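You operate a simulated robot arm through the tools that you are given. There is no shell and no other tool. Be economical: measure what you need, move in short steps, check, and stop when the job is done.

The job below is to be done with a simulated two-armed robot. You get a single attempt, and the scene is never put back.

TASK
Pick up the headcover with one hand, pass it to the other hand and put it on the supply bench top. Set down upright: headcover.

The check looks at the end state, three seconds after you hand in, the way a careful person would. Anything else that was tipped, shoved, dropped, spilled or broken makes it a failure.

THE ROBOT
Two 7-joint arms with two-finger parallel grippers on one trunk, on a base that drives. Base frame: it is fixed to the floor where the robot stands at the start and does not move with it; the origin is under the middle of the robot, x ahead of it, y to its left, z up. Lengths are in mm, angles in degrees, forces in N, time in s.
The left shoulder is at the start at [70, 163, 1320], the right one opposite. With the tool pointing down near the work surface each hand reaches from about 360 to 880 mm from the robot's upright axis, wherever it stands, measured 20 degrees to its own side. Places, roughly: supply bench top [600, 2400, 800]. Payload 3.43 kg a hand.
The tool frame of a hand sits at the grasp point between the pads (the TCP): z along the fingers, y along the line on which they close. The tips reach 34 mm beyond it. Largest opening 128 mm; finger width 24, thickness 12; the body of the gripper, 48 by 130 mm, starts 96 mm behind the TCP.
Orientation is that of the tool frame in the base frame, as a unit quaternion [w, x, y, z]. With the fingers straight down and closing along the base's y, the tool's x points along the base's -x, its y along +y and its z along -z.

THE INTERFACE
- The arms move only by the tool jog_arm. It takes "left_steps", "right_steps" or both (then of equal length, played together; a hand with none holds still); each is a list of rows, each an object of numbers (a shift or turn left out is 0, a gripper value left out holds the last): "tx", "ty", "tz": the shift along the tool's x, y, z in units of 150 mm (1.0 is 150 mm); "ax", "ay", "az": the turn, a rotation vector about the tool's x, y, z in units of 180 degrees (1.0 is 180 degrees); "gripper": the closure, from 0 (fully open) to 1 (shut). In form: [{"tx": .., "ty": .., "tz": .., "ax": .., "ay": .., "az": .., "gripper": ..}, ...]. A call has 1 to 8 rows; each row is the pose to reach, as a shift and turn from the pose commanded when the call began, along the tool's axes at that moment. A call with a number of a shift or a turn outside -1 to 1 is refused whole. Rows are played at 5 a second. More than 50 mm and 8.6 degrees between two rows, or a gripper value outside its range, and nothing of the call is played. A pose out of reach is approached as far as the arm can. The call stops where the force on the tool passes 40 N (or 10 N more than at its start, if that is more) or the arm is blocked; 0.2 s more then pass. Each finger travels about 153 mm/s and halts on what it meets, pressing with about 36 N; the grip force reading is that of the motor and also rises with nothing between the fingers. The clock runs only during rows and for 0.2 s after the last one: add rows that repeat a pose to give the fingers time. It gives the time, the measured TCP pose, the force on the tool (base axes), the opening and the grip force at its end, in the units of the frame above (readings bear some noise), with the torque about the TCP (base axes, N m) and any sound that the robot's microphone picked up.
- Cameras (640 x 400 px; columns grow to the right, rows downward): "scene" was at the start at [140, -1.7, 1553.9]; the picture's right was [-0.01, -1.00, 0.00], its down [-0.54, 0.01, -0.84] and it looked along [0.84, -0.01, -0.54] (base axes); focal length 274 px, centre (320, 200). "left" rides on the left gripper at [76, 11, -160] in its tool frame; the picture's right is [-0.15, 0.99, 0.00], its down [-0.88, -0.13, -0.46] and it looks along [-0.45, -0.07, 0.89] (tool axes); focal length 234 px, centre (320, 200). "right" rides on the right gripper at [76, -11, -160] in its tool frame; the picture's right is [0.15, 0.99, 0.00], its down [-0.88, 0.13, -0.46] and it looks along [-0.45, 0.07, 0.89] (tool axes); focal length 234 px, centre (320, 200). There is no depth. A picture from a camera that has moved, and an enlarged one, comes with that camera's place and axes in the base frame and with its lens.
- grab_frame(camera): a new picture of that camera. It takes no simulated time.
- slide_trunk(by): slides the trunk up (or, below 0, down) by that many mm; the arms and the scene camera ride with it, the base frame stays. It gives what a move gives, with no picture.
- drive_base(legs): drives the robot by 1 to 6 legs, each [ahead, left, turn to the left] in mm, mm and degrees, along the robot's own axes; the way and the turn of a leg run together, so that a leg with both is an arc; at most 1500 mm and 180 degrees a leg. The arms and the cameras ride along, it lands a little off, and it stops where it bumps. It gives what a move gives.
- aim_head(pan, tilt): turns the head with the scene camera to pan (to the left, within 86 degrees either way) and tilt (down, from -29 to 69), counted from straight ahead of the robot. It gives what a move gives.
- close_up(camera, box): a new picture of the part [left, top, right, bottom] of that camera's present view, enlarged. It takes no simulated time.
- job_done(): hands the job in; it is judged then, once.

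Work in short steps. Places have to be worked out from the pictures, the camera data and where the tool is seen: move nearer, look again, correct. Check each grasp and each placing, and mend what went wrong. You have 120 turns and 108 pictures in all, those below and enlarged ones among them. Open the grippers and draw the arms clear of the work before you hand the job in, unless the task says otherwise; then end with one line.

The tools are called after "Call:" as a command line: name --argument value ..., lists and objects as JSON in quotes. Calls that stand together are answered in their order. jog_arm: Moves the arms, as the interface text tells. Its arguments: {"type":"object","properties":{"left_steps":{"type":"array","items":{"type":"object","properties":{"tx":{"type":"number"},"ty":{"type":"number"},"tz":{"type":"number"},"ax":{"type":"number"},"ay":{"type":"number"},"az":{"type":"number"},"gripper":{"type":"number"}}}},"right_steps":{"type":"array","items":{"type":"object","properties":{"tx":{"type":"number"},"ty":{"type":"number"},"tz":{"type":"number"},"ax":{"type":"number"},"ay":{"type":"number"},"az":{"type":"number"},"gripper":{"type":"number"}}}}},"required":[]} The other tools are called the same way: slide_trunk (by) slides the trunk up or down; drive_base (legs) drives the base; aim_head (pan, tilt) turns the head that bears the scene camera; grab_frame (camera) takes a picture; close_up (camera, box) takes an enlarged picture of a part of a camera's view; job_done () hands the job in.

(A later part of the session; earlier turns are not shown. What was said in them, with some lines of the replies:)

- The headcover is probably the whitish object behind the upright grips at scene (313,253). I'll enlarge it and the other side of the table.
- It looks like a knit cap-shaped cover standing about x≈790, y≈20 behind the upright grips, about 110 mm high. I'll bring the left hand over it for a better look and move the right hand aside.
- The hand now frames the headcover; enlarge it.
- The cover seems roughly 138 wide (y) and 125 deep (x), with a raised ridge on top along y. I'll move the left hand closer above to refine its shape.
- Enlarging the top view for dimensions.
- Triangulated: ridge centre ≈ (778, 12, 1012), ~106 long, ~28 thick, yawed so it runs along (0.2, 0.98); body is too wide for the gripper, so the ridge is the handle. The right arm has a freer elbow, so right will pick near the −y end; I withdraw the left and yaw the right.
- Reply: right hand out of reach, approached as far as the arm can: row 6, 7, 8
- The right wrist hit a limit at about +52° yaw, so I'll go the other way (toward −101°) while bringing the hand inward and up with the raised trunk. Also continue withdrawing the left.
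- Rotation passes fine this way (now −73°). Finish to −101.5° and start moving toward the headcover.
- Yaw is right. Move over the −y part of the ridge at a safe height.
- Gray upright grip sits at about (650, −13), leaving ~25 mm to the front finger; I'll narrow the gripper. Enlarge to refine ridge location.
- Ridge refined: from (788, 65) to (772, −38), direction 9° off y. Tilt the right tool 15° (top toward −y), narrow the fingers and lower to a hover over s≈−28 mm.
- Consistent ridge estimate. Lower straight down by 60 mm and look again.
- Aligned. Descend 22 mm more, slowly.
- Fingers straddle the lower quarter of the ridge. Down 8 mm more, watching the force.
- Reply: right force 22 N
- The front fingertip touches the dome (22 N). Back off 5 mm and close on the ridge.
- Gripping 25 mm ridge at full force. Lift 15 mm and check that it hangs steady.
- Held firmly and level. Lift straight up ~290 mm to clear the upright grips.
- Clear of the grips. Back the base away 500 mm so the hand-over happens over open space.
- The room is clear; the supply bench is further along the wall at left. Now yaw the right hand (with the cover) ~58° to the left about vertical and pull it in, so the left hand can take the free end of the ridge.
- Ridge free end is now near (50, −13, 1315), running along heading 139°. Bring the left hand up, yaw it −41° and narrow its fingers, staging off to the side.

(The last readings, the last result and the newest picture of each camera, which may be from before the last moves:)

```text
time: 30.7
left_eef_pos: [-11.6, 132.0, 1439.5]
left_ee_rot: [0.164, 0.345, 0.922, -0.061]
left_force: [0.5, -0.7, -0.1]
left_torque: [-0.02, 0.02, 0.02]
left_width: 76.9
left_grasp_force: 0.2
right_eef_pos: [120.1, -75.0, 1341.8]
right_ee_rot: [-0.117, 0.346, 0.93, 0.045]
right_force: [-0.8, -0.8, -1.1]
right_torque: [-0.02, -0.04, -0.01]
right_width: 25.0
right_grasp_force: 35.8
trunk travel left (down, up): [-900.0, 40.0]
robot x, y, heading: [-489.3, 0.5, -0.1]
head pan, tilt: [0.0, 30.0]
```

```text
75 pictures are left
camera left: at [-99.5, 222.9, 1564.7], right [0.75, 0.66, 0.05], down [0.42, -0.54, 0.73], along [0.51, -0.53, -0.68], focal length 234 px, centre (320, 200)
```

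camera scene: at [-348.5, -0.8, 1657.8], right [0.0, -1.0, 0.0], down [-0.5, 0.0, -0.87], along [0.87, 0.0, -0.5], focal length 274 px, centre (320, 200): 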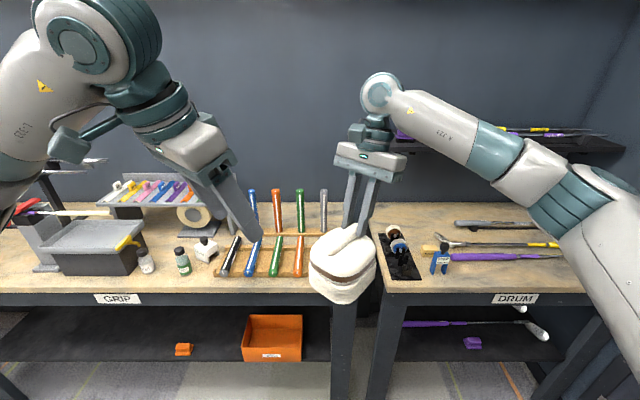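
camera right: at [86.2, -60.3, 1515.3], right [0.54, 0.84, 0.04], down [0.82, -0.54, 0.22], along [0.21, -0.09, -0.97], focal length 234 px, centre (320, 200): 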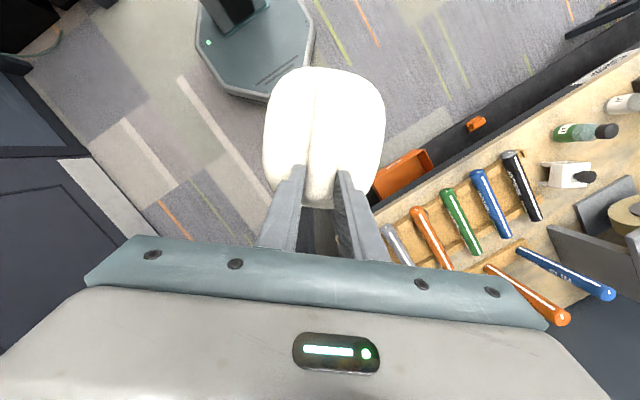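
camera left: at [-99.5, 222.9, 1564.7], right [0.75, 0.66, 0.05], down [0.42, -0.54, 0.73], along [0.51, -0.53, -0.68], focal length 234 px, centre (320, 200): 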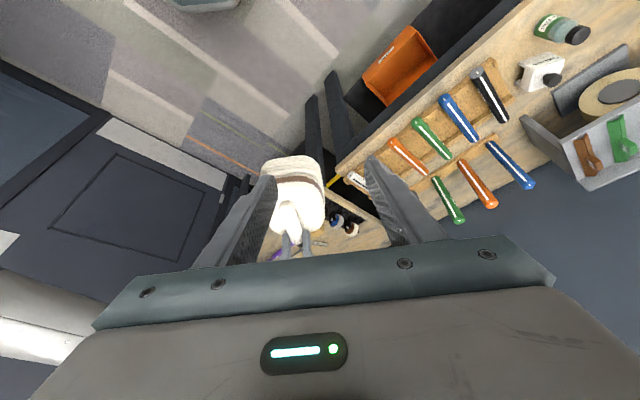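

Left hand is staged and leaning correctly. Move to a pre-grasp 80 mm back along its axis from the free ridge end.

Call:
jog_arm --left_steps '[{"tx": -0.175, "ty": -0.116, "tz": 0.06}, {"tx": -0.35, "ty": -0.231, "tz": 0.13}, {"tx": -0.525, "ty": -0.347, "tz": 0.22}, {"tx": -0.699, "ty": -0.462, "tz": 0.389}, {"tx": -0.699, "ty": -0.462, "tz": 0.389}]'

Call:
grab_frame --camera "scene"

Call:
grab_frame --camera "left"

Call:
grab_frame --camera "right"

```text
time: 31.9
left_eef_pos: [35.4, 4.1, 1420.6]
left_ee_rot: [0.163, 0.345, 0.922, -0.061]
left_force: [-0.9, 0.6, -0.6]
left_torque: [-0.01, -0.01, 0.01]
left_width: 76.8
left_grasp_force: 0.0
right_eef_pos: [119.1, -74.2, 1341.9]
right_ee_rot: [-0.118, 0.347, 0.929, 0.045]
right_force: [0.6, 0.5, 0.2]
right_torque: [-0.06, -0.06, 0.0]
right_width: 24.9
right_grasp_force: 36.2
trunk travel left (down, up): [-900.0, 40.0]
robot x, y, heading: [-490.1, 1.5, -0.1]
head pan, tilt: [0.0, 30.0]
```

```text
74 pictures are left
camera scene: at [-348.5, -0.5, 1657.7], right [0.0, -1.0, 0.0], down [-0.5, 0.0, -0.87], along [0.87, 0.0, -0.5], focal length 274 px, centre (320, 200)
```

scene: 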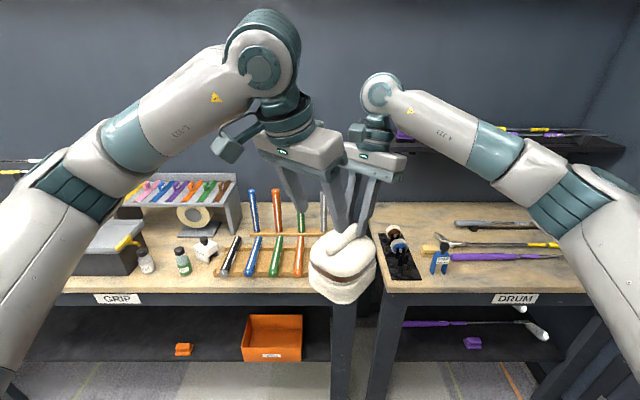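

```text
73 pictures are left
camera left: at [-53.5, 94.9, 1546.2], right [0.75, 0.66, 0.05], down [0.42, -0.54, 0.73], along [0.51, -0.53, -0.68], focal length 234 px, centre (320, 200)
```

left: 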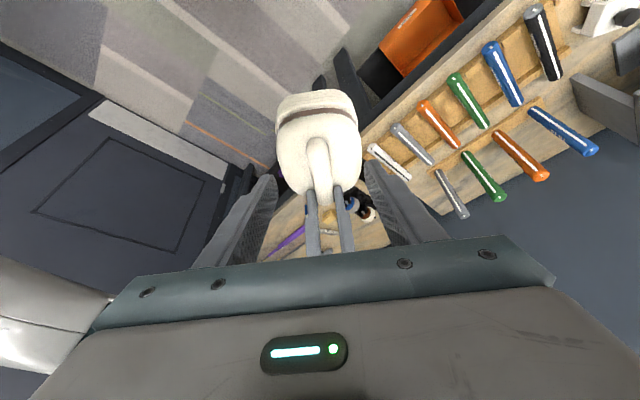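

```text
72 pictures are left
camera right: at [86.2, -60.4, 1515.3], right [0.54, 0.84, 0.04], down [0.82, -0.53, 0.22], along [0.21, -0.09, -0.97], focal length 234 px, centre (320, 200)
```

right: 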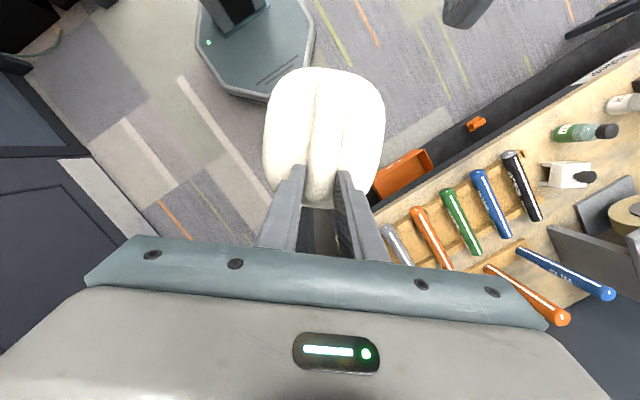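

Nothing collides so far. Enlarge the left view to check ridge alignment.

Call:
close_up --camera "left" --box '[240, 70, 400, 260]'

Call:
close_up --camera "scene" --box '[240, 120, 420, 310]'

```text
2.11 times, centred on (320, 165) of left
camera zoom: at [-53.5, 94.9, 1546.2], right [0.75, 0.66, 0.05], down [0.42, -0.54, 0.73], along [0.51, -0.53, -0.68], focal length 493 px, centre (320, 274)
```

zoom: 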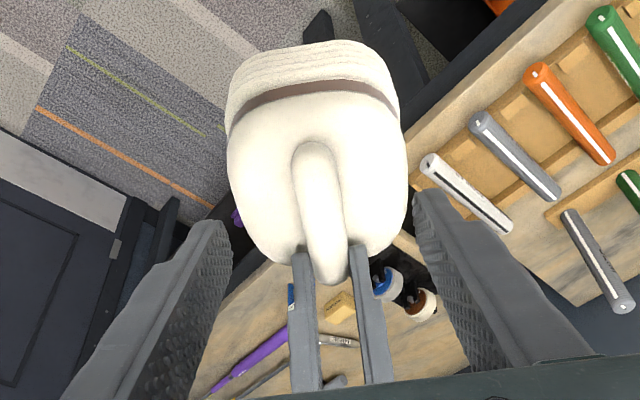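

```text
2.11 times, centred on (330, 215) of scene
camera zoom: at [-348.5, -0.5, 1657.7], right [0.0, -1.0, 0.0], down [-0.5, 0.0, -0.87], along [0.87, 0.0, -0.5], focal length 577 px, centre (299, 168)
```

zoom: 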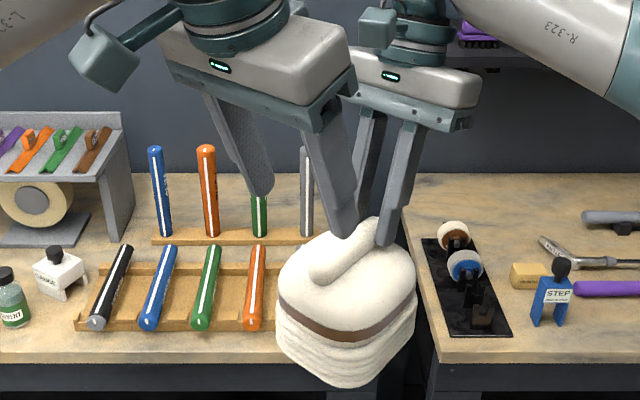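

Free end confirmed at (52, −12). Advance 66 mm along the tool axis with a 3 mm lateral correction.

Call:
jog_arm --left_steps '[{"ty": -0.02, "tz": 0.15}, {"ty": -0.02, "tz": 0.3}, {"ty": -0.02, "tz": 0.44}, {"ty": -0.02, "tz": 0.44}]'

Call:
close_up --camera "left" --box '[220, 70, 420, 260]'

Call:
close_up --camera "scene" --box '[240, 120, 420, 310]'

```text
time: 32.9
left_eef_pos: [52.0, -15.6, 1359.0]
left_ee_rot: [0.163, 0.345, 0.922, -0.061]
left_force: [0.6, 0.7, 0.8]
left_torque: [0.0, -0.02, 0.01]
left_width: 77.0
left_grasp_force: 0.2
right_eef_pos: [119.4, -75.8, 1342.1]
right_ee_rot: [-0.119, 0.347, 0.929, 0.045]
right_force: [0.9, -0.9, -0.9]
right_torque: [-0.03, -0.03, 0.02]
right_width: 24.9
right_grasp_force: 36.6
trunk travel left (down, up): [-900.0, 40.0]
robot x, y, heading: [-491.0, -1.0, 0.2]
head pan, tilt: [0.0, 30.0]
```

```text
2.11 times, centred on (320, 165) of left
camera zoom: at [-37.3, 75.1, 1483.8], right [0.75, 0.66, 0.05], down [0.42, -0.54, 0.73], along [0.51, -0.53, -0.68], focal length 493 px, centre (320, 274)
```

zoom: 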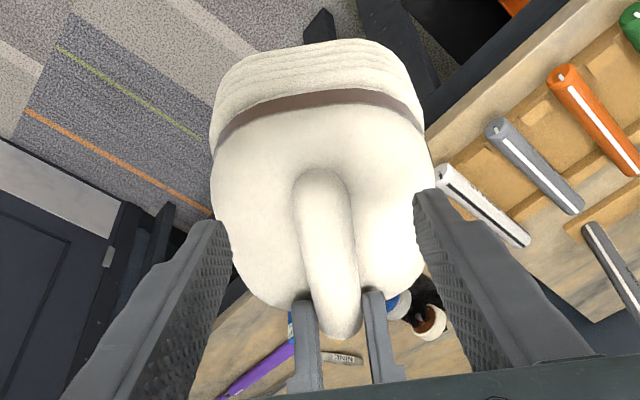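

```text
2.11 times, centred on (330, 215) of scene
camera zoom: at [-348.6, -1.2, 1657.8], right [0.0, -1.0, 0.0], down [-0.5, 0.0, -0.87], along [0.87, 0.0, -0.5], focal length 577 px, centre (299, 168)
```

zoom: 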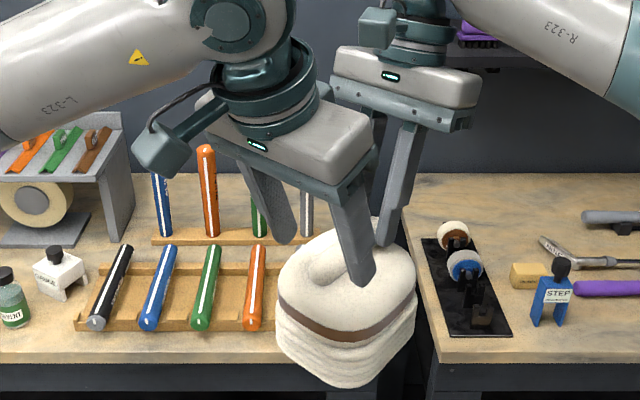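

Aligned and centred. Advance 10 mm more in small steps.

Call:
jog_arm --left_steps '[{"tz": 0.035}, {"tz": 0.07}, {"tz": 0.07}]'

Call:
close_up --camera "left" --box '[220, 70, 420, 260]'

```text
time: 33.7
left_eef_pos: [53.5, -18.1, 1349.2]
left_ee_rot: [0.163, 0.346, 0.922, -0.061]
left_force: [-0.1, 0.1, -0.6]
left_torque: [-0.01, 0.04, -0.02]
left_width: 76.8
left_grasp_force: 0.0
right_eef_pos: [120.9, -74.2, 1342.0]
right_ee_rot: [-0.118, 0.347, 0.929, 0.045]
right_force: [0.5, 0.5, -1.0]
right_torque: [-0.03, -0.06, 0.0]
right_width: 25.1
right_grasp_force: 35.7
trunk travel left (down, up): [-900.0, 40.0]
robot x, y, heading: [-490.3, 1.7, 0.2]
head pan, tilt: [0.0, 30.0]
```

```text
2.11 times, centred on (320, 165) of left
camera zoom: at [-34.6, 72.8, 1473.9], right [0.75, 0.66, 0.05], down [0.42, -0.54, 0.73], along [0.51, -0.53, -0.68], focal length 493 px, centre (320, 274)
```

zoom: 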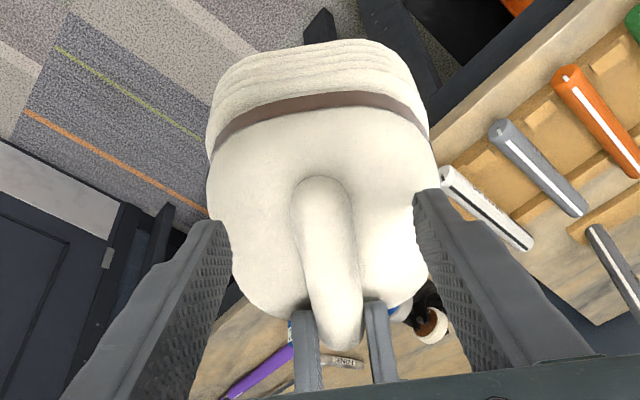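

Tips at z≈1317, ridge centre ≈1315; advance 4 mm and close the left gripper.

Call:
jog_arm --left_steps '[{"tz": 0.027}, {"tz": 0.027, "gripper": 0.55}, {"tz": 0.027, "gripper": 0.7}, {"tz": 0.027, "gripper": 0.85}, {"tz": 0.027, "gripper": 1.0}, {"tz": 0.027, "gripper": 1.0}, {"tz": 0.027, "gripper": 1.0}]'

Call:
close_up --camera "left" --box '[220, 70, 420, 260]'

Call:
close_up --camera "scene" --box '[240, 120, 420, 310]'

```text
time: 35.3
left_eef_pos: [55.0, -18.6, 1346.3]
left_ee_rot: [0.164, 0.344, 0.922, -0.06]
left_force: [11.2, 11.2, -1.7]
left_torque: [0.32, -0.18, 0.71]
left_width: 24.9
left_grasp_force: 35.6
right_eef_pos: [119.6, -74.0, 1342.6]
right_ee_rot: [-0.118, 0.346, 0.93, 0.045]
right_force: [-10.7, -10.2, 1.9]
right_torque: [-0.15, 0.32, 0.6]
right_width: 25.2
right_grasp_force: 36.7
trunk travel left (down, up): [-900.0, 40.0]
robot x, y, heading: [-490.3, -0.1, -0.1]
head pan, tilt: [0.0, 30.0]
```

```text
2.11 times, centred on (320, 165) of left
camera zoom: at [-33.9, 71.8, 1470.5], right [0.75, 0.66, 0.05], down [0.42, -0.54, 0.73], along [0.51, -0.53, -0.68], focal length 493 px, centre (320, 274)
```

zoom: 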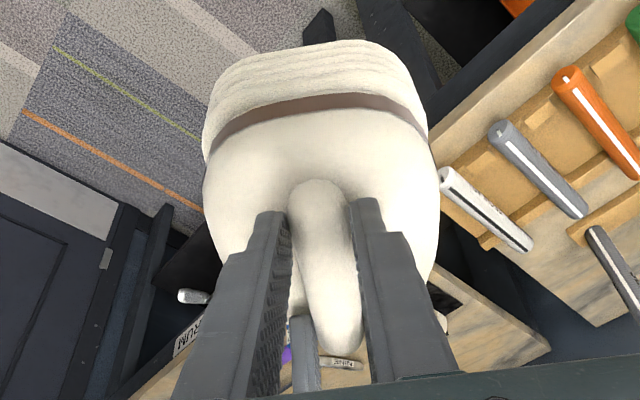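

```text
2.11 times, centred on (330, 215) of scene
camera zoom: at [-348.5, -0.8, 1657.8], right [0.0, -1.0, 0.0], down [-0.5, 0.0, -0.87], along [0.87, 0.0, -0.5], focal length 577 px, centre (299, 168)
```

zoom: 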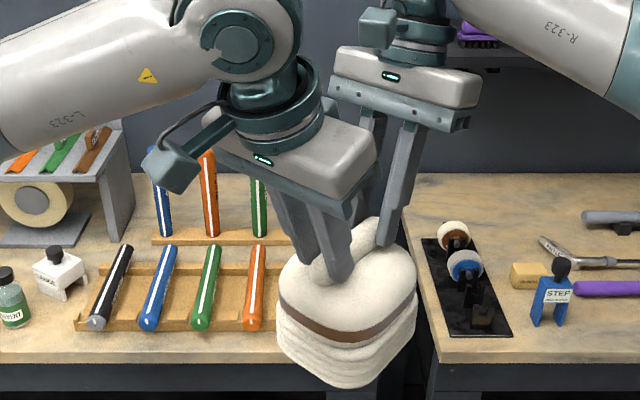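

Both hands hold the ridge; a ~15 N lateral strain exists along the closing axis. Relieve it by a 2 mm left shift before releasing.

Call:
jog_arm --left_steps '[{"ty": 0.007}, {"ty": 0.013}, {"ty": 0.013}]'

```text
time: 36.1
left_eef_pos: [55.5, -19.5, 1346.8]
left_ee_rot: [0.162, 0.345, 0.922, -0.061]
left_force: [9.9, 8.6, -2.3]
left_torque: [0.33, -0.17, 0.58]
left_width: 25.0
left_grasp_force: 35.7
right_eef_pos: [119.6, -74.1, 1341.8]
right_ee_rot: [-0.118, 0.347, 0.929, 0.045]
right_force: [-10.2, -8.6, 1.8]
right_torque: [-0.12, 0.31, 0.51]
right_width: 25.1
right_grasp_force: 36.0
trunk travel left (down, up): [-900.0, 40.0]
robot x, y, heading: [-489.8, -0.2, -0.2]
head pan, tilt: [0.0, 30.0]
```

Relieving works slowly (~1 N/mm); shift 6 mm more.

Call:
jog_arm --left_steps '[{"ty": 0.013}, {"ty": 0.027}, {"ty": 0.04}, {"ty": 0.04}]'

```text
time: 37.1
left_eef_pos: [56.5, -16.1, 1345.4]
left_ee_rot: [0.162, 0.348, 0.921, -0.063]
left_force: [-19.6, -14.8, 2.4]
left_torque: [-0.52, 0.3, -0.95]
left_width: 25.3
left_grasp_force: 35.8
right_eef_pos: [120.8, -73.6, 1342.6]
right_ee_rot: [-0.117, 0.348, 0.929, 0.046]
right_force: [19.0, 15.2, -3.3]
right_torque: [0.27, -0.43, -1.05]
right_width: 25.4
right_grasp_force: 36.2
trunk travel left (down, up): [-900.0, 40.0]
robot x, y, heading: [-486.9, 1.7, 0.5]
head pan, tilt: [0.0, 30.0]
```

Overshot; go back about 3.9 mm.

Call:
jog_arm --left_steps '[{"ty": -0.013}, {"ty": -0.025}, {"ty": -0.025}]'

```text
time: 37.9
left_eef_pos: [56.8, -17.6, 1343.9]
left_ee_rot: [0.163, 0.345, 0.922, -0.061]
left_force: [-15.1, -13.6, 2.4]
left_torque: [-0.4, 0.27, -0.79]
left_width: 25.3
left_grasp_force: 36.4
right_eef_pos: [118.9, -74.5, 1341.7]
right_ee_rot: [-0.119, 0.346, 0.93, 0.045]
right_force: [14.7, 13.7, -3.9]
right_torque: [0.2, -0.42, -0.85]
right_width: 25.1
right_grasp_force: 36.2
trunk travel left (down, up): [-900.0, 40.0]
robot x, y, heading: [-487.9, -3.9, -0.1]
head pan, tilt: [0.0, 30.0]
```

Still −20 N; ease 2 mm further.

Call:
jog_arm --left_steps '[{"ty": -0.008}, {"ty": -0.014}, {"ty": -0.014}]'

```text
time: 38.7
left_eef_pos: [55.0, -18.5, 1346.8]
left_ee_rot: [0.163, 0.344, 0.923, -0.06]
left_force: [-3.0, -6.0, -0.1]
left_torque: [-0.14, 0.11, -0.32]
left_width: 25.3
left_grasp_force: 36.4
right_eef_pos: [119.2, -74.5, 1341.8]
right_ee_rot: [-0.12, 0.345, 0.93, 0.045]
right_force: [3.7, 6.0, 0.4]
right_torque: [0.15, 0.0, -0.3]
right_width: 25.2
right_grasp_force: 36.1
trunk travel left (down, up): [-900.0, 40.0]
robot x, y, heading: [-485.8, -0.2, 0.2]
head pan, tilt: [0.0, 30.0]
```

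Strain is low now. Open the right gripper slowly while the left holds.

Call:
jog_arm --right_steps '[{"gripper": 0.8}, {"gripper": 0.75}, {"gripper": 0.7}, {"gripper": 0.6}, {"gripper": 0.5}, {"gripper": 0.5}]'

Call:
close_up --camera "scene" --box '[240, 120, 420, 310]'

Call:
close_up --camera "left" --box '[220, 70, 420, 260]'

```text
time: 40.1
left_eef_pos: [53.7, -18.7, 1345.3]
left_ee_rot: [0.163, 0.345, 0.922, -0.06]
left_force: [-0.2, -0.9, -0.6]
left_torque: [0.04, 0.01, -0.04]
left_width: 25.5
left_grasp_force: 36.0
right_eef_pos: [119.7, -73.8, 1341.9]
right_ee_rot: [-0.118, 0.347, 0.93, 0.045]
right_force: [-1.1, -1.6, 0.3]
right_torque: [-0.02, 0.01, -0.03]
right_width: 63.9
right_grasp_force: 0.1
trunk travel left (down, up): [-900.0, 40.0]
robot x, y, heading: [-490.0, -3.7, 0.2]
head pan, tilt: [0.0, 30.0]
```

```text
2.11 times, centred on (330, 215) of scene
camera zoom: at [-348.6, -0.8, 1657.8], right [0.0, -1.0, 0.0], down [-0.5, 0.0, -0.87], along [0.87, 0.0, -0.5], focal length 577 px, centre (299, 168)
```

zoom: 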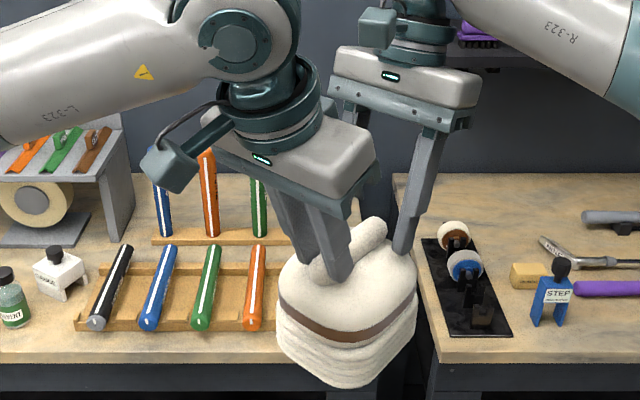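

```text
2.11 times, centred on (320, 165) of left
camera zoom: at [-33.7, 72.8, 1470.7], right [0.75, 0.66, 0.05], down [0.42, -0.54, 0.73], along [0.51, -0.53, -0.68], focal length 493 px, centre (320, 274)
```

zoom: 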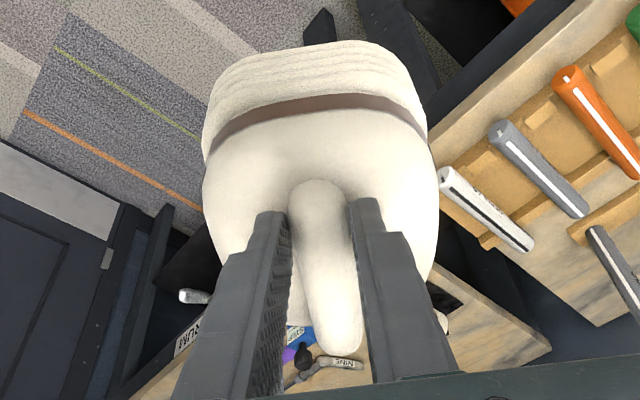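

Left holds it alone, level. Withdraw the right hand back along its axis and away to the right.

Call:
jog_arm --right_steps '[{"tz": -0.2}, {"tz": -0.4}, {"tz": -0.6}, {"tz": -0.8}, {"tz": -0.8, "tx": -0.3}, {"tz": -0.8, "tx": -0.6}, {"tz": -0.8, "tx": -0.9}]'

Call:
grab_frame --camera "scene"

```text
time: 41.7
left_eef_pos: [54.5, -17.6, 1345.0]
left_ee_rot: [0.163, 0.345, 0.922, -0.061]
left_force: [-0.3, 0.2, -0.5]
left_torque: [0.0, 0.0, 0.01]
left_width: 25.1
left_grasp_force: 36.0
right_eef_pos: [238.8, -178.2, 1424.3]
right_ee_rot: [-0.118, 0.346, 0.93, 0.044]
right_force: [-0.5, 0.2, 0.2]
right_torque: [0.0, 0.01, -0.01]
right_width: 64.1
right_grasp_force: 0.1
trunk travel left (down, up): [-900.0, 40.0]
robot x, y, heading: [-489.2, -1.9, -0.2]
head pan, tilt: [0.0, 30.0]
```

```text
62 pictures are left
camera scene: at [-348.1, 0.2, 1657.7], right [0.0, -1.0, 0.0], down [-0.5, 0.0, -0.87], along [0.87, 0.0, -0.5], focal length 274 px, centre (320, 200)
```

scene: 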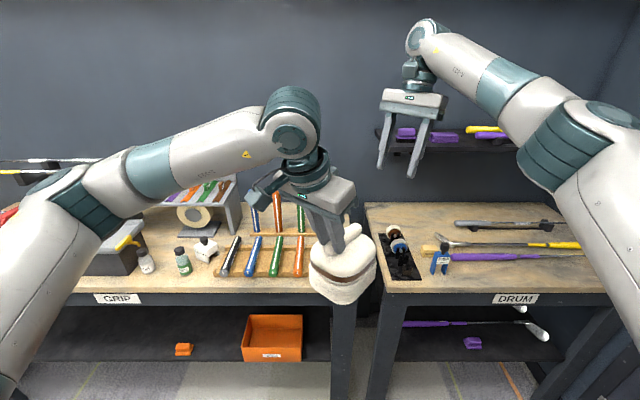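

Handover done. Drive left along the aisle 1300 mm and look at the supply bench.

Call:
drive_base --legs '[[0, 1300, 0]]'

Call:
aim_head --pan 50 --tilt 25

Call:
grab_frame --camera "scene"

```text
time: 48.1
left_eef_pos: [60.7, 1246.9, 1345.6]
left_ee_rot: [0.162, 0.349, 0.921, -0.062]
left_force: [-0.2, 0.1, 0.1]
left_torque: [0.03, 0.04, -0.02]
left_width: 25.1
left_grasp_force: 35.9
right_eef_pos: [243.9, 1085.3, 1423.2]
right_ee_rot: [-0.118, 0.35, 0.928, 0.046]
right_force: [-0.7, 0.2, 0.3]
right_torque: [0.01, 0.0, -0.01]
right_width: 63.8
right_grasp_force: 0.1
trunk travel left (down, up): [-900.0, 40.0]
robot x, y, heading: [-485.0, 1271.6, -0.5]
head pan, tilt: [0.0, 30.0]
```

```text
time: 49.3
left_eef_pos: [61.1, 1246.4, 1345.6]
left_ee_rot: [0.162, 0.349, 0.921, -0.062]
left_force: [0.0, 0.4, -0.1]
left_torque: [0.03, 0.04, 0.01]
left_width: 24.9
left_grasp_force: 35.9
right_eef_pos: [243.0, 1086.0, 1424.6]
right_ee_rot: [-0.118, 0.351, 0.928, 0.045]
right_force: [0.5, 0.3, 0.7]
right_torque: [0.03, -0.01, 0.01]
right_width: 64.0
right_grasp_force: 0.1
trunk travel left (down, up): [-900.0, 40.0]
robot x, y, heading: [-483.2, 1271.3, -0.4]
head pan, tilt: [50.0, 25.0]
```

```text
61 pictures are left
camera scene: at [-372.4, 1340.0, 1665.7], right [0.76, -0.65, 0.0], down [-0.28, -0.32, -0.91], along [0.59, 0.69, -0.42], focal length 274 px, centre (320, 200)
```

scene: 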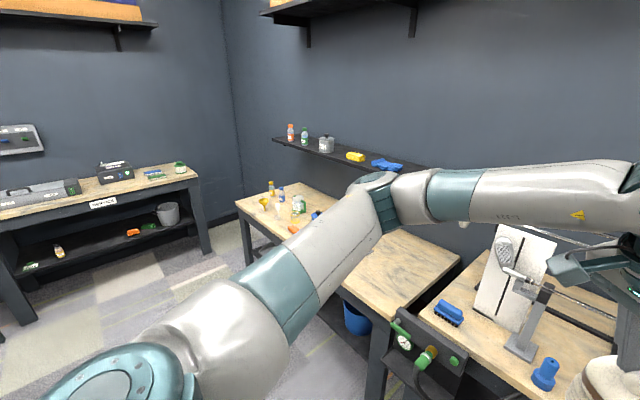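

The supply bench lies ahead-left behind the arm. Drive 850 mm further left and look straight at it.

Call:
drive_base --legs '[[0, 850, 0]]'

Call:
aim_head --pan 0 --tilt 32

Call:
grab_frame --camera "scene"

```text
time: 53.9
left_eef_pos: [72.2, 2123.4, 1346.1]
left_ee_rot: [0.162, 0.352, 0.92, -0.062]
left_force: [-0.2, -0.2, 0.0]
left_torque: [0.06, 0.01, 0.02]
left_width: 24.9
left_grasp_force: 36.1
right_eef_pos: [254.6, 1959.3, 1423.5]
right_ee_rot: [-0.118, 0.354, 0.926, 0.046]
right_force: [-0.3, -0.4, 0.5]
right_torque: [0.02, -0.02, -0.03]
right_width: 64.0
right_grasp_force: 0.1
trunk travel left (down, up): [-900.0, 40.0]
robot x, y, heading: [-471.9, 2155.2, -1.3]
head pan, tilt: [50.0, 25.0]
```

```text
time: 55.1
left_eef_pos: [73.5, 2123.9, 1346.6]
left_ee_rot: [0.163, 0.352, 0.92, -0.062]
left_force: [-0.1, -0.1, -0.2]
left_torque: [0.04, 0.01, 0.03]
left_width: 24.9
left_grasp_force: 36.0
right_eef_pos: [253.8, 1960.5, 1424.1]
right_ee_rot: [-0.118, 0.354, 0.927, 0.047]
right_force: [-0.3, 0.0, -1.2]
right_torque: [-0.02, 0.02, 0.01]
right_width: 63.8
right_grasp_force: 0.0
trunk travel left (down, up): [-900.0, 40.0]
robot x, y, heading: [-474.9, 2150.8, -0.9]
head pan, tilt: [0.0, 32.0]
```

```text
60 pictures are left
camera scene: at [-331.0, 2148.1, 1654.6], right [-0.02, -1.0, 0.0], down [-0.53, 0.01, -0.85], along [0.85, -0.01, -0.53], focal length 274 px, centre (320, 200)
```

scene: 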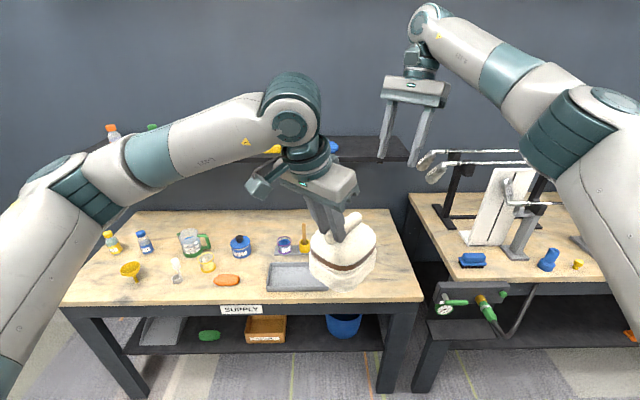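

The bench labelled SUPPLY is before me; its right part looks free (tray in the middle). Look with both wrist cameras at the area behind the cover.

Call:
grab_frame --camera "right"

Call:
grab_frame --camera "left"

```text
59 pictures are left
camera right: at [220.2, 1974.6, 1597.1], right [0.55, 0.83, 0.04], down [0.81, -0.55, 0.22], along [0.2, -0.09, -0.97], focal length 234 px, centre (320, 200)
```

right: 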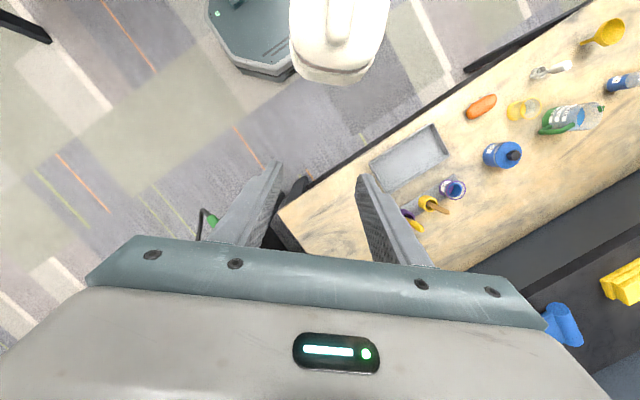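

```text
58 pictures are left
camera left: at [-14.2, 2216.3, 1470.7], right [0.76, 0.64, 0.05], down [0.41, -0.55, 0.73], along [0.5, -0.54, -0.68], focal length 234 px, centre (320, 200)
```

left: 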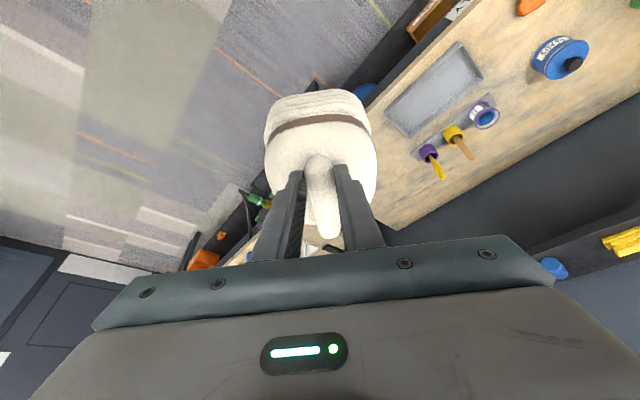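

Tray's right edge is y≈2115, bench corner (330, 1754), so I'll target the cover centre at about (480, 1930). First tuck the right hand back and up so it clears the neighbouring rig.

Call:
jog_arm --right_steps '[{"tx": 0.1, "ty": -0.2, "tz": -0.055}, {"tx": 0.2, "ty": -0.4, "tz": -0.11}, {"tx": 0.3, "ty": -0.6, "tz": -0.165}, {"tx": 0.4, "ty": -0.8, "tz": -0.22}, {"tx": 0.516, "ty": -1.0, "tz": -0.276}, {"tx": 0.516, "ty": -1.0, "tz": -0.276}]'

Call:
grab_frame --camera "scene"

```text
time: 56.5
left_eef_pos: [72.7, 2125.2, 1345.6]
left_ee_rot: [0.162, 0.352, 0.92, -0.062]
left_force: [0.1, -0.6, 0.0]
left_torque: [-0.02, 0.05, -0.02]
left_width: 25.3
left_grasp_force: 35.8
right_eef_pos: [107.6, 1890.0, 1485.6]
right_ee_rot: [-0.118, 0.354, 0.927, 0.045]
right_force: [0.4, 0.4, 0.1]
right_torque: [-0.03, 0.02, 0.02]
right_width: 64.2
right_grasp_force: 0.0
trunk travel left (down, up): [-900.0, 40.0]
robot x, y, heading: [-472.5, 2153.3, -0.9]
head pan, tilt: [0.0, 32.0]
```

```text
57 pictures are left
camera scene: at [-330.1, 2149.3, 1654.5], right [-0.02, -1.0, 0.0], down [-0.53, 0.01, -0.85], along [0.85, -0.01, -0.53], focal length 274 px, centre (320, 200)
```

scene: 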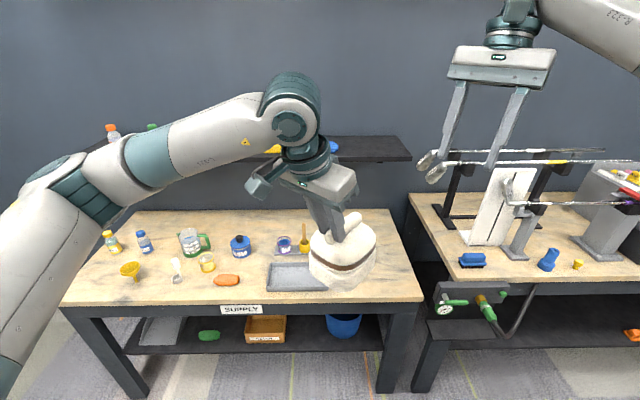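

Space is clear. Drive right 165 and ahead 290.

Call:
drive_base --legs '[[0, -165, 0], [290, 0, 0.9]]'

Call:
grab_frame --camera "scene"

Call:
grab_frame --camera "left"

Call:
grab_frame --camera "right"

```text
time: 59.5
left_eef_pos: [347.6, 1968.8, 1347.2]
left_ee_rot: [0.164, 0.343, 0.923, -0.06]
left_force: [-0.3, -0.9, -1.3]
left_torque: [0.05, 0.03, 0.01]
left_width: 24.9
left_grasp_force: 36.0
right_eef_pos: [385.2, 1734.3, 1487.8]
right_ee_rot: [-0.118, 0.345, 0.93, 0.045]
right_force: [-0.4, -0.7, -0.5]
right_torque: [0.02, -0.02, -0.02]
right_width: 64.1
right_grasp_force: 0.0
trunk travel left (down, up): [-900.0, 40.0]
robot x, y, heading: [-193.0, 1984.2, 0.1]
head pan, tilt: [0.0, 32.0]
```

```text
56 pictures are left
camera scene: at [-56.8, 1985.3, 1654.9], right [0.0, -1.0, 0.0], down [-0.53, 0.0, -0.85], along [0.85, 0.0, -0.53], focal length 274 px, centre (320, 200)
```

scene: 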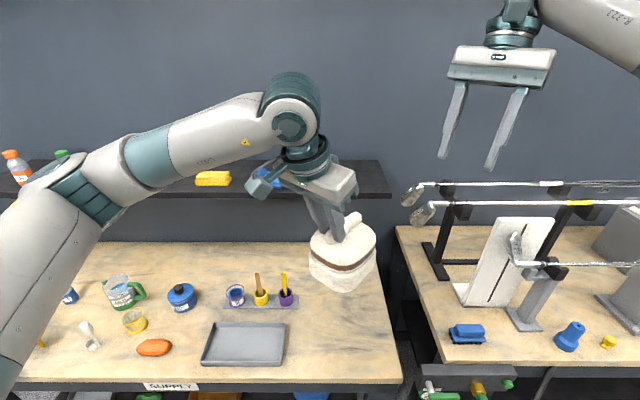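

```text
55 pictures are left
camera left: at [258.8, 2060.2, 1471.7], right [0.75, 0.66, 0.05], down [0.42, -0.54, 0.73], along [0.51, -0.53, -0.68], focal length 234 px, centre (320, 200)
```

left: 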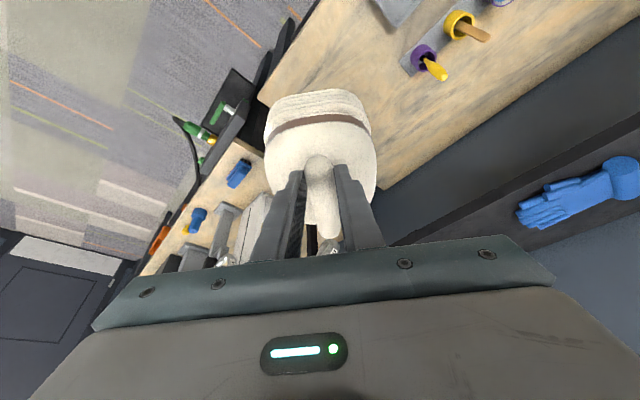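

```text
54 pictures are left
camera right: at [350.9, 1748.1, 1660.3], right [0.54, 0.84, 0.04], down [0.82, -0.53, 0.22], along [0.21, -0.09, -0.97], focal length 234 px, centre (320, 200)
```

right: 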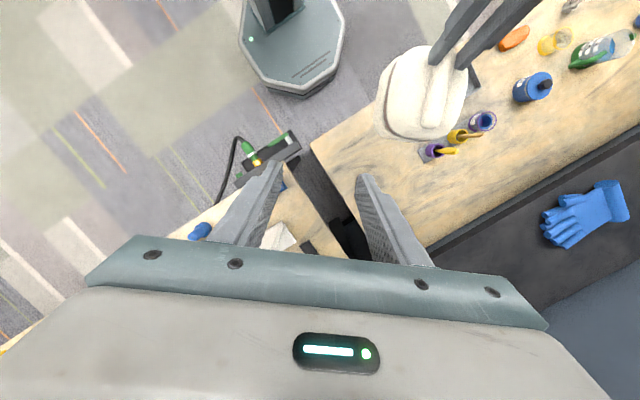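

Area right of the tray and brushes is free: place centre at ≈(480, 1925). Lower trunk 120 mm, then move the left hand over the spot while descending partway.

Call:
slide_trunk --by -120

Call:
jog_arm --left_steps '[{"tx": -0.045, "ty": 0.07, "tz": 0.2}, {"tx": -0.09, "ty": 0.14, "tz": 0.4}, {"tx": -0.135, "ty": 0.21, "tz": 0.6}, {"tx": -0.18, "ty": 0.28, "tz": 0.8}, {"tx": -0.223, "ty": 0.349, "tz": 1.0}, {"tx": -0.223, "ty": 0.349, "tz": 1.0}]'

Call:
grab_frame --camera "scene"

```text
time: 61.0
left_eef_pos: [351.0, 1970.4, 1225.7]
left_ee_rot: [0.163, 0.342, 0.923, -0.061]
left_force: [-0.1, -0.7, -0.6]
left_torque: [0.01, 0.01, -0.04]
left_width: 24.9
left_grasp_force: 35.7
right_eef_pos: [387.9, 1734.9, 1365.9]
right_ee_rot: [-0.117, 0.344, 0.93, 0.044]
right_force: [-0.8, -0.7, 0.2]
right_torque: [-0.01, -0.01, -0.04]
right_width: 64.1
right_grasp_force: 0.1
trunk travel left (down, up): [-780.0, 160.0]
robot x, y, heading: [-195.4, 1983.7, 0.2]
head pan, tilt: [0.0, 32.0]
```

```text
time: 62.4
left_eef_pos: [449.9, 1954.6, 1096.1]
left_ee_rot: [0.162, 0.343, 0.923, -0.061]
left_force: [0.7, -0.2, -0.5]
left_torque: [0.03, 0.02, -0.02]
left_width: 25.1
left_grasp_force: 35.8
right_eef_pos: [386.7, 1736.1, 1365.5]
right_ee_rot: [-0.118, 0.344, 0.93, 0.045]
right_force: [-0.1, 0.5, -0.2]
right_torque: [-0.01, 0.01, -0.04]
right_width: 64.3
right_grasp_force: 0.0
trunk travel left (down, up): [-780.0, 160.0]
robot x, y, heading: [-192.2, 1979.8, 0.2]
head pan, tilt: [0.0, 32.0]
```

```text
53 pictures are left
camera scene: at [-54.6, 1985.9, 1534.7], right [0.0, -1.0, 0.0], down [-0.53, 0.0, -0.85], along [0.85, 0.0, -0.53], focal length 274 px, centre (320, 200)
```

scene: 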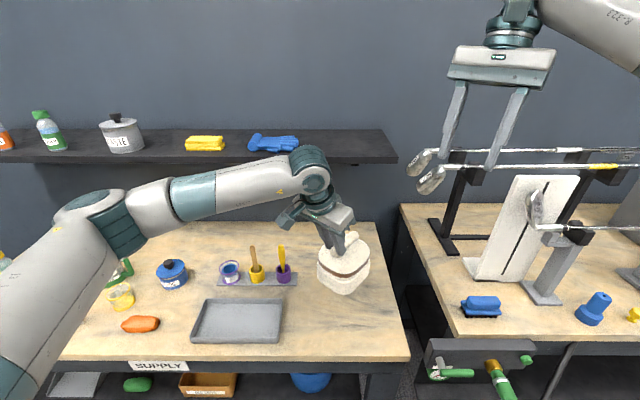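

Over the spot with good clearance. Descend 125 mm, leaving ~28 mm.

Call:
jog_arm --left_steps '[{"tx": 0.077, "ty": -0.005, "tz": 0.194}, {"tx": 0.154, "ty": -0.01, "tz": 0.388}, {"tx": 0.231, "ty": -0.016, "tz": 0.58}, {"tx": 0.308, "ty": -0.022, "tz": 0.775}, {"tx": 0.308, "ty": -0.022, "tz": 0.775}]'

Call:
grab_frame --camera "scene"

Call:
close_up --camera "scene" --box '[260, 210, 420, 350]'

```text
time: 63.6
left_eef_pos: [443.3, 1953.6, 972.0]
left_ee_rot: [0.163, 0.343, 0.923, -0.061]
left_force: [-0.4, 0.4, -0.2]
left_torque: [0.06, 0.0, 0.02]
left_width: 25.0
left_grasp_force: 36.1
right_eef_pos: [386.7, 1735.1, 1367.5]
right_ee_rot: [-0.117, 0.344, 0.931, 0.045]
right_force: [0.4, -0.3, 0.3]
right_torque: [0.01, -0.02, -0.02]
right_width: 63.8
right_grasp_force: 0.2
trunk travel left (down, up): [-780.0, 160.0]
robot x, y, heading: [-193.0, 1985.7, 0.3]
head pan, tilt: [0.0, 32.0]
```

```text
52 pictures are left
camera scene: at [-54.4, 1985.8, 1534.7], right [0.0, -1.0, 0.0], down [-0.53, 0.0, -0.85], along [0.85, 0.0, -0.53], focal length 274 px, centre (320, 200)
```

scene: 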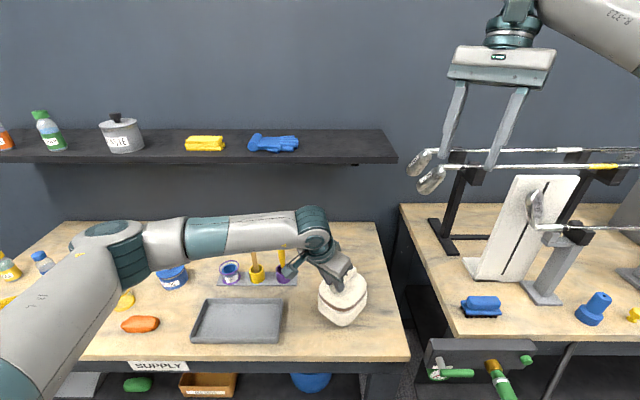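

```text
2.86 times, centred on (340, 280) of scene
camera zoom: at [-54.4, 1985.8, 1534.7], right [0.0, -1.0, 0.0], down [-0.53, 0.0, -0.85], along [0.85, 0.0, -0.53], focal length 783 px, centre (263, -29)
```

zoom: 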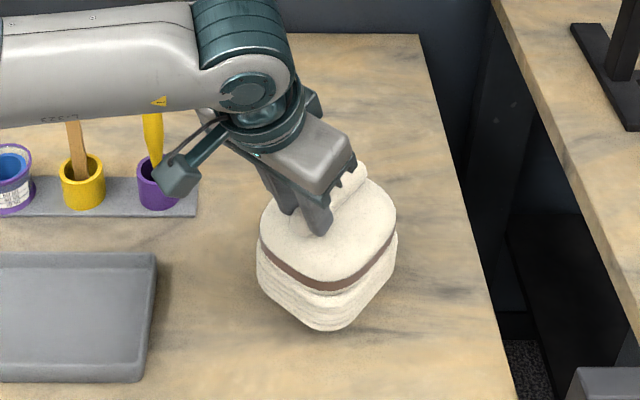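

Object bottom ~28 mm above the bench; everything is clear. Lower 24 mm.

Call:
jog_arm --left_steps '[{"tx": 0.018, "tz": 0.05}, {"tx": 0.037, "tz": 0.1}, {"tx": 0.055, "tz": 0.15}, {"tx": 0.055, "tz": 0.15}]'

Call:
close_up --camera "scene" --box '[260, 210, 420, 350]'

```text
time: 64.6
left_eef_pos: [441.8, 1954.7, 948.2]
left_ee_rot: [0.163, 0.342, 0.923, -0.061]
left_force: [0.3, 0.1, -0.3]
left_torque: [0.05, 0.04, 0.01]
left_width: 24.8
left_grasp_force: 35.6
right_eef_pos: [387.3, 1734.8, 1366.1]
right_ee_rot: [-0.119, 0.343, 0.931, 0.045]
right_force: [0.3, 0.5, 0.2]
right_torque: [-0.01, -0.04, -0.02]
right_width: 63.8
right_grasp_force: 0.0
trunk travel left (down, up): [-780.0, 160.0]
robot x, y, heading: [-192.1, 1983.5, 0.1]
head pan, tilt: [0.0, 32.0]
```

```text
2.86 times, centred on (340, 280) of scene
camera zoom: at [-53.9, 1985.8, 1534.6], right [0.0, -1.0, 0.0], down [-0.53, 0.0, -0.85], along [0.85, 0.0, -0.53], focal length 783 px, centre (263, -29)
```

zoom: 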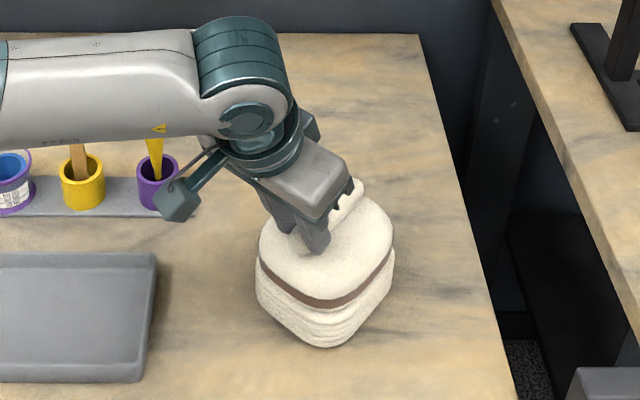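

Still free of contact. Descend in 2 mm steps up to 8 mm.

Call:
jog_arm --left_steps '[{"tx": 0.005, "tz": 0.0125}, {"tx": 0.009, "tz": 0.025}, {"tx": 0.011, "tz": 0.031}, {"tx": 0.014, "tz": 0.038}, {"tx": 0.014, "tz": 0.038}]'

```text
time: 65.8
left_eef_pos: [441.5, 1956.5, 943.4]
left_ee_rot: [0.164, 0.343, 0.923, -0.06]
left_force: [0.0, 2.4, 13.6]
left_torque: [0.31, 0.35, -0.04]
left_width: 25.2
left_grasp_force: 36.3
right_eef_pos: [386.5, 1735.6, 1367.0]
right_ee_rot: [-0.117, 0.344, 0.93, 0.044]
right_force: [0.6, 0.0, 0.0]
right_torque: [-0.01, -0.01, -0.02]
right_width: 64.0
right_grasp_force: 0.1
trunk travel left (down, up): [-780.0, 160.0]
robot x, y, heading: [-189.5, 1988.4, 0.3]
head pan, tilt: [0.0, 32.0]
```

Contact at the expected height with 13 N. Open the left gripper slowly.

Call:
jog_arm --left_steps '[{"tz": -0.004, "gripper": 0.8}, {"tz": -0.004, "gripper": 0.76}, {"tz": -0.004, "gripper": 0.72}, {"tz": -0.004, "gripper": 0.66}, {"tz": -0.004, "gripper": 0.6}, {"tz": -0.004, "gripper": 0.52}, {"tz": -0.004, "gripper": 0.45}, {"tz": -0.004, "gripper": 0.45}]'

Call:
close_up --camera "scene" --box '[260, 210, 420, 350]'

Call:
close_up --camera "left" --box '[220, 70, 420, 260]'

```text
time: 67.6
left_eef_pos: [442.0, 1956.2, 943.3]
left_ee_rot: [0.162, 0.343, 0.923, -0.06]
left_force: [0.5, 0.1, -0.9]
left_torque: [0.01, -0.02, -0.01]
left_width: 70.4
left_grasp_force: 0.0
right_eef_pos: [387.9, 1735.4, 1365.3]
right_ee_rot: [-0.118, 0.343, 0.931, 0.046]
right_force: [0.3, -0.2, -1.0]
right_torque: [0.02, -0.01, 0.0]
right_width: 64.2
right_grasp_force: 0.0
trunk travel left (down, up): [-780.0, 160.0]
robot x, y, heading: [-196.1, 1984.6, 0.4]
head pan, tilt: [0.0, 32.0]
```

```text
2.86 times, centred on (340, 280) of scene
camera zoom: at [-54.1, 1985.8, 1534.6], right [0.0, -1.0, 0.0], down [-0.53, 0.0, -0.85], along [0.85, 0.0, -0.53], focal length 783 px, centre (263, -29)
```

zoom: 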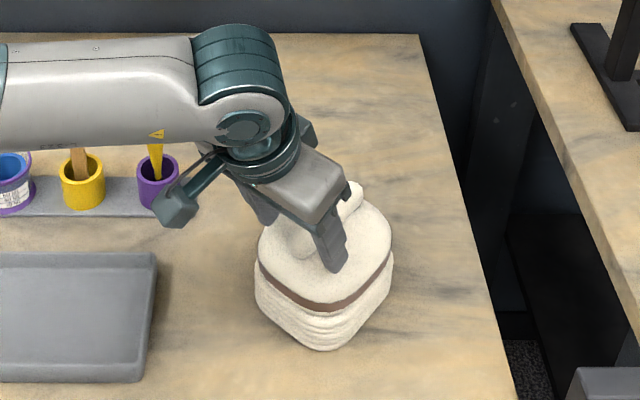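

```text
2.11 times, centred on (320, 165) of left
camera zoom: at [353.2, 2047.3, 1066.8], right [0.75, 0.66, 0.05], down [0.42, -0.54, 0.73], along [0.51, -0.53, -0.68], focal length 493 px, centre (320, 274)
```

zoom: 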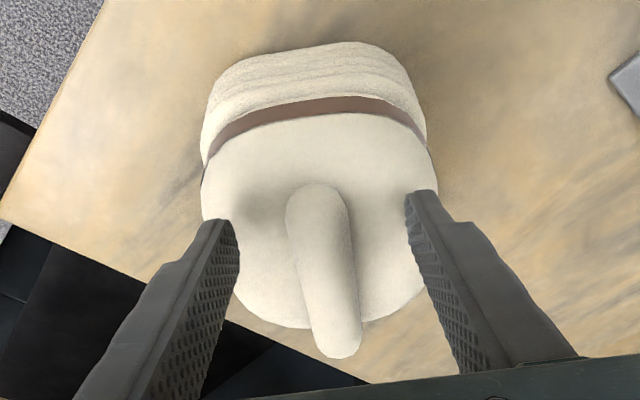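

Released and standing. Retreat along the tool axis, straight up and back.

Call:
jog_arm --left_steps '[{"tz": -0.1}, {"tz": -0.3}, {"tz": -0.5}, {"tz": -0.75}, {"tz": -1.0}]'

Call:
jog_arm --left_steps '[{"tz": -0.25}, {"tz": -0.5}, {"tz": -0.75}, {"tz": -1.0}, {"tz": -1.0}]'

Call:
grab_frame --camera "scene"

Call:
close_up --camera "scene" --box '[260, 210, 420, 350]'

```text
time: 68.8
left_eef_pos: [400.2, 1990.3, 1084.3]
left_ee_rot: [0.163, 0.343, 0.923, -0.061]
left_force: [-0.2, -0.2, 1.0]
left_torque: [0.0, -0.04, -0.01]
left_width: 70.5
left_grasp_force: 0.1
right_eef_pos: [386.4, 1735.5, 1365.8]
right_ee_rot: [-0.119, 0.344, 0.93, 0.045]
right_force: [-0.2, -0.1, 0.3]
right_torque: [0.0, -0.02, 0.0]
right_width: 64.2
right_grasp_force: 0.0
trunk travel left (down, up): [-780.0, 160.0]
robot x, y, heading: [-198.7, 1985.2, 0.1]
head pan, tilt: [0.0, 32.0]
```

```text
time: 70.0
left_eef_pos: [363.1, 2021.2, 1220.5]
left_ee_rot: [0.162, 0.344, 0.923, -0.061]
left_force: [0.4, 0.1, 0.1]
left_torque: [0.01, 0.01, 0.0]
left_width: 70.5
left_grasp_force: 0.1
right_eef_pos: [387.0, 1735.3, 1365.9]
right_ee_rot: [-0.118, 0.344, 0.931, 0.045]
right_force: [-0.2, 0.3, 0.0]
right_torque: [0.02, 0.01, -0.01]
right_width: 64.2
right_grasp_force: 0.1
trunk travel left (down, up): [-780.0, 160.0]
robot x, y, heading: [-198.0, 1987.8, 0.3]
head pan, tilt: [0.0, 32.0]
```

```text
47 pictures are left
camera scene: at [-53.8, 1985.8, 1534.6], right [0.0, -1.0, 0.0], down [-0.53, 0.0, -0.85], along [0.85, 0.0, -0.53], focal length 274 px, centre (320, 200)
```

scene: 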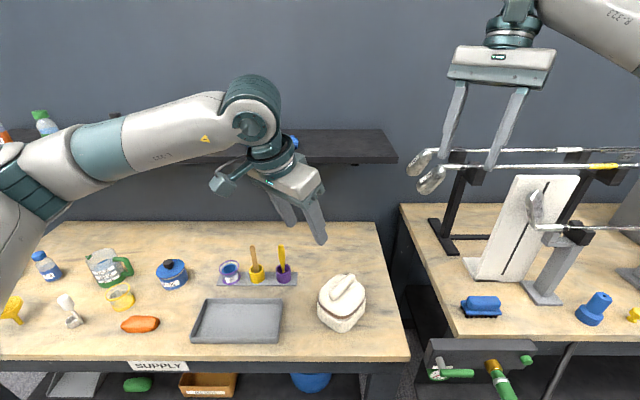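

```text
2.86 times, centred on (340, 280) of scene
camera zoom: at [-53.8, 1985.8, 1534.6], right [0.0, -1.0, 0.0], down [-0.53, 0.0, -0.85], along [0.85, 0.0, -0.53], focal length 783 px, centre (263, -29)
```

zoom: 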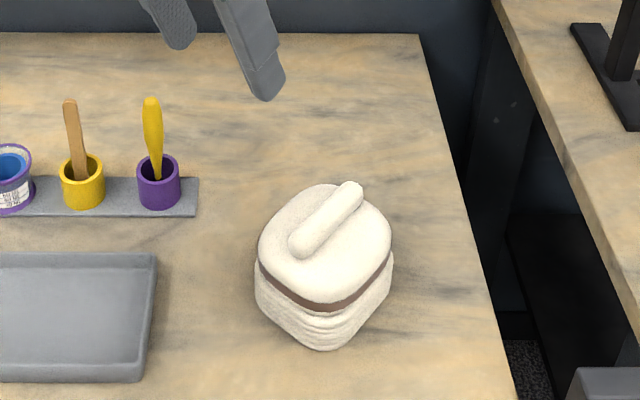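

The headcover stands upright on the supply bench and nothing was disturbed. Open both grippers fully and back the base off a little.

Call:
jog_arm --left_steps '[{"gripper": 0.2}, {"gripper": 0.0}, {"gripper": 0.0}]' --right_steps '[{"gripper": 0.2}, {"gripper": 0.0}, {"gripper": 0.0}]'

Call:
drive_base --legs '[[-250, 0, 0]]'

Call:
grab_frame --camera "scene"

```text
time: 70.8
left_eef_pos: [362.7, 2020.7, 1221.1]
left_ee_rot: [0.163, 0.343, 0.923, -0.06]
left_force: [0.0, 0.8, 0.2]
left_torque: [0.02, 0.03, 0.0]
left_width: 128.1
left_grasp_force: 0.1
right_eef_pos: [388.1, 1736.2, 1366.2]
right_ee_rot: [-0.117, 0.344, 0.93, 0.045]
right_force: [-0.1, 0.3, -0.1]
right_torque: [-0.02, 0.0, 0.0]
right_width: 128.0
right_grasp_force: 0.0
trunk travel left (down, up): [-780.0, 160.0]
robot x, y, heading: [-196.4, 1984.8, 0.2]
head pan, tilt: [0.0, 32.0]
```

```text
time: 72.7
left_eef_pos: [110.2, 2020.3, 1220.6]
left_ee_rot: [0.162, 0.34, 0.924, -0.059]
left_force: [0.3, 0.8, 0.3]
left_torque: [-0.02, 0.02, -0.01]
left_width: 127.8
left_grasp_force: 0.2
right_eef_pos: [135.6, 1735.3, 1365.4]
right_ee_rot: [-0.12, 0.343, 0.931, 0.044]
right_force: [0.0, -0.7, -0.3]
right_torque: [0.02, 0.01, -0.02]
right_width: 128.1
right_grasp_force: 0.0
trunk travel left (down, up): [-780.0, 160.0]
robot x, y, heading: [-448.1, 1982.7, 0.6]
head pan, tilt: [0.0, 32.0]
```

```text
45 pictures are left
camera scene: at [-307.1, 1984.9, 1534.4], right [0.01, -1.0, 0.0], down [-0.53, 0.0, -0.85], along [0.85, 0.01, -0.53], focal length 274 px, centre (320, 200)
```

scene: 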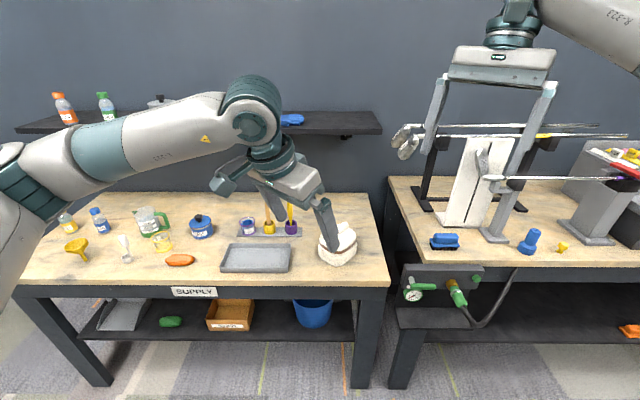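

All is in order; handing in.

Call:
job_done

```text
The job is handed in.
```

I picked up the headcover with the right hand, passed it to the left in mid-air, and set it down upright on the supply bench; the last pictures show nothing else disturbed.
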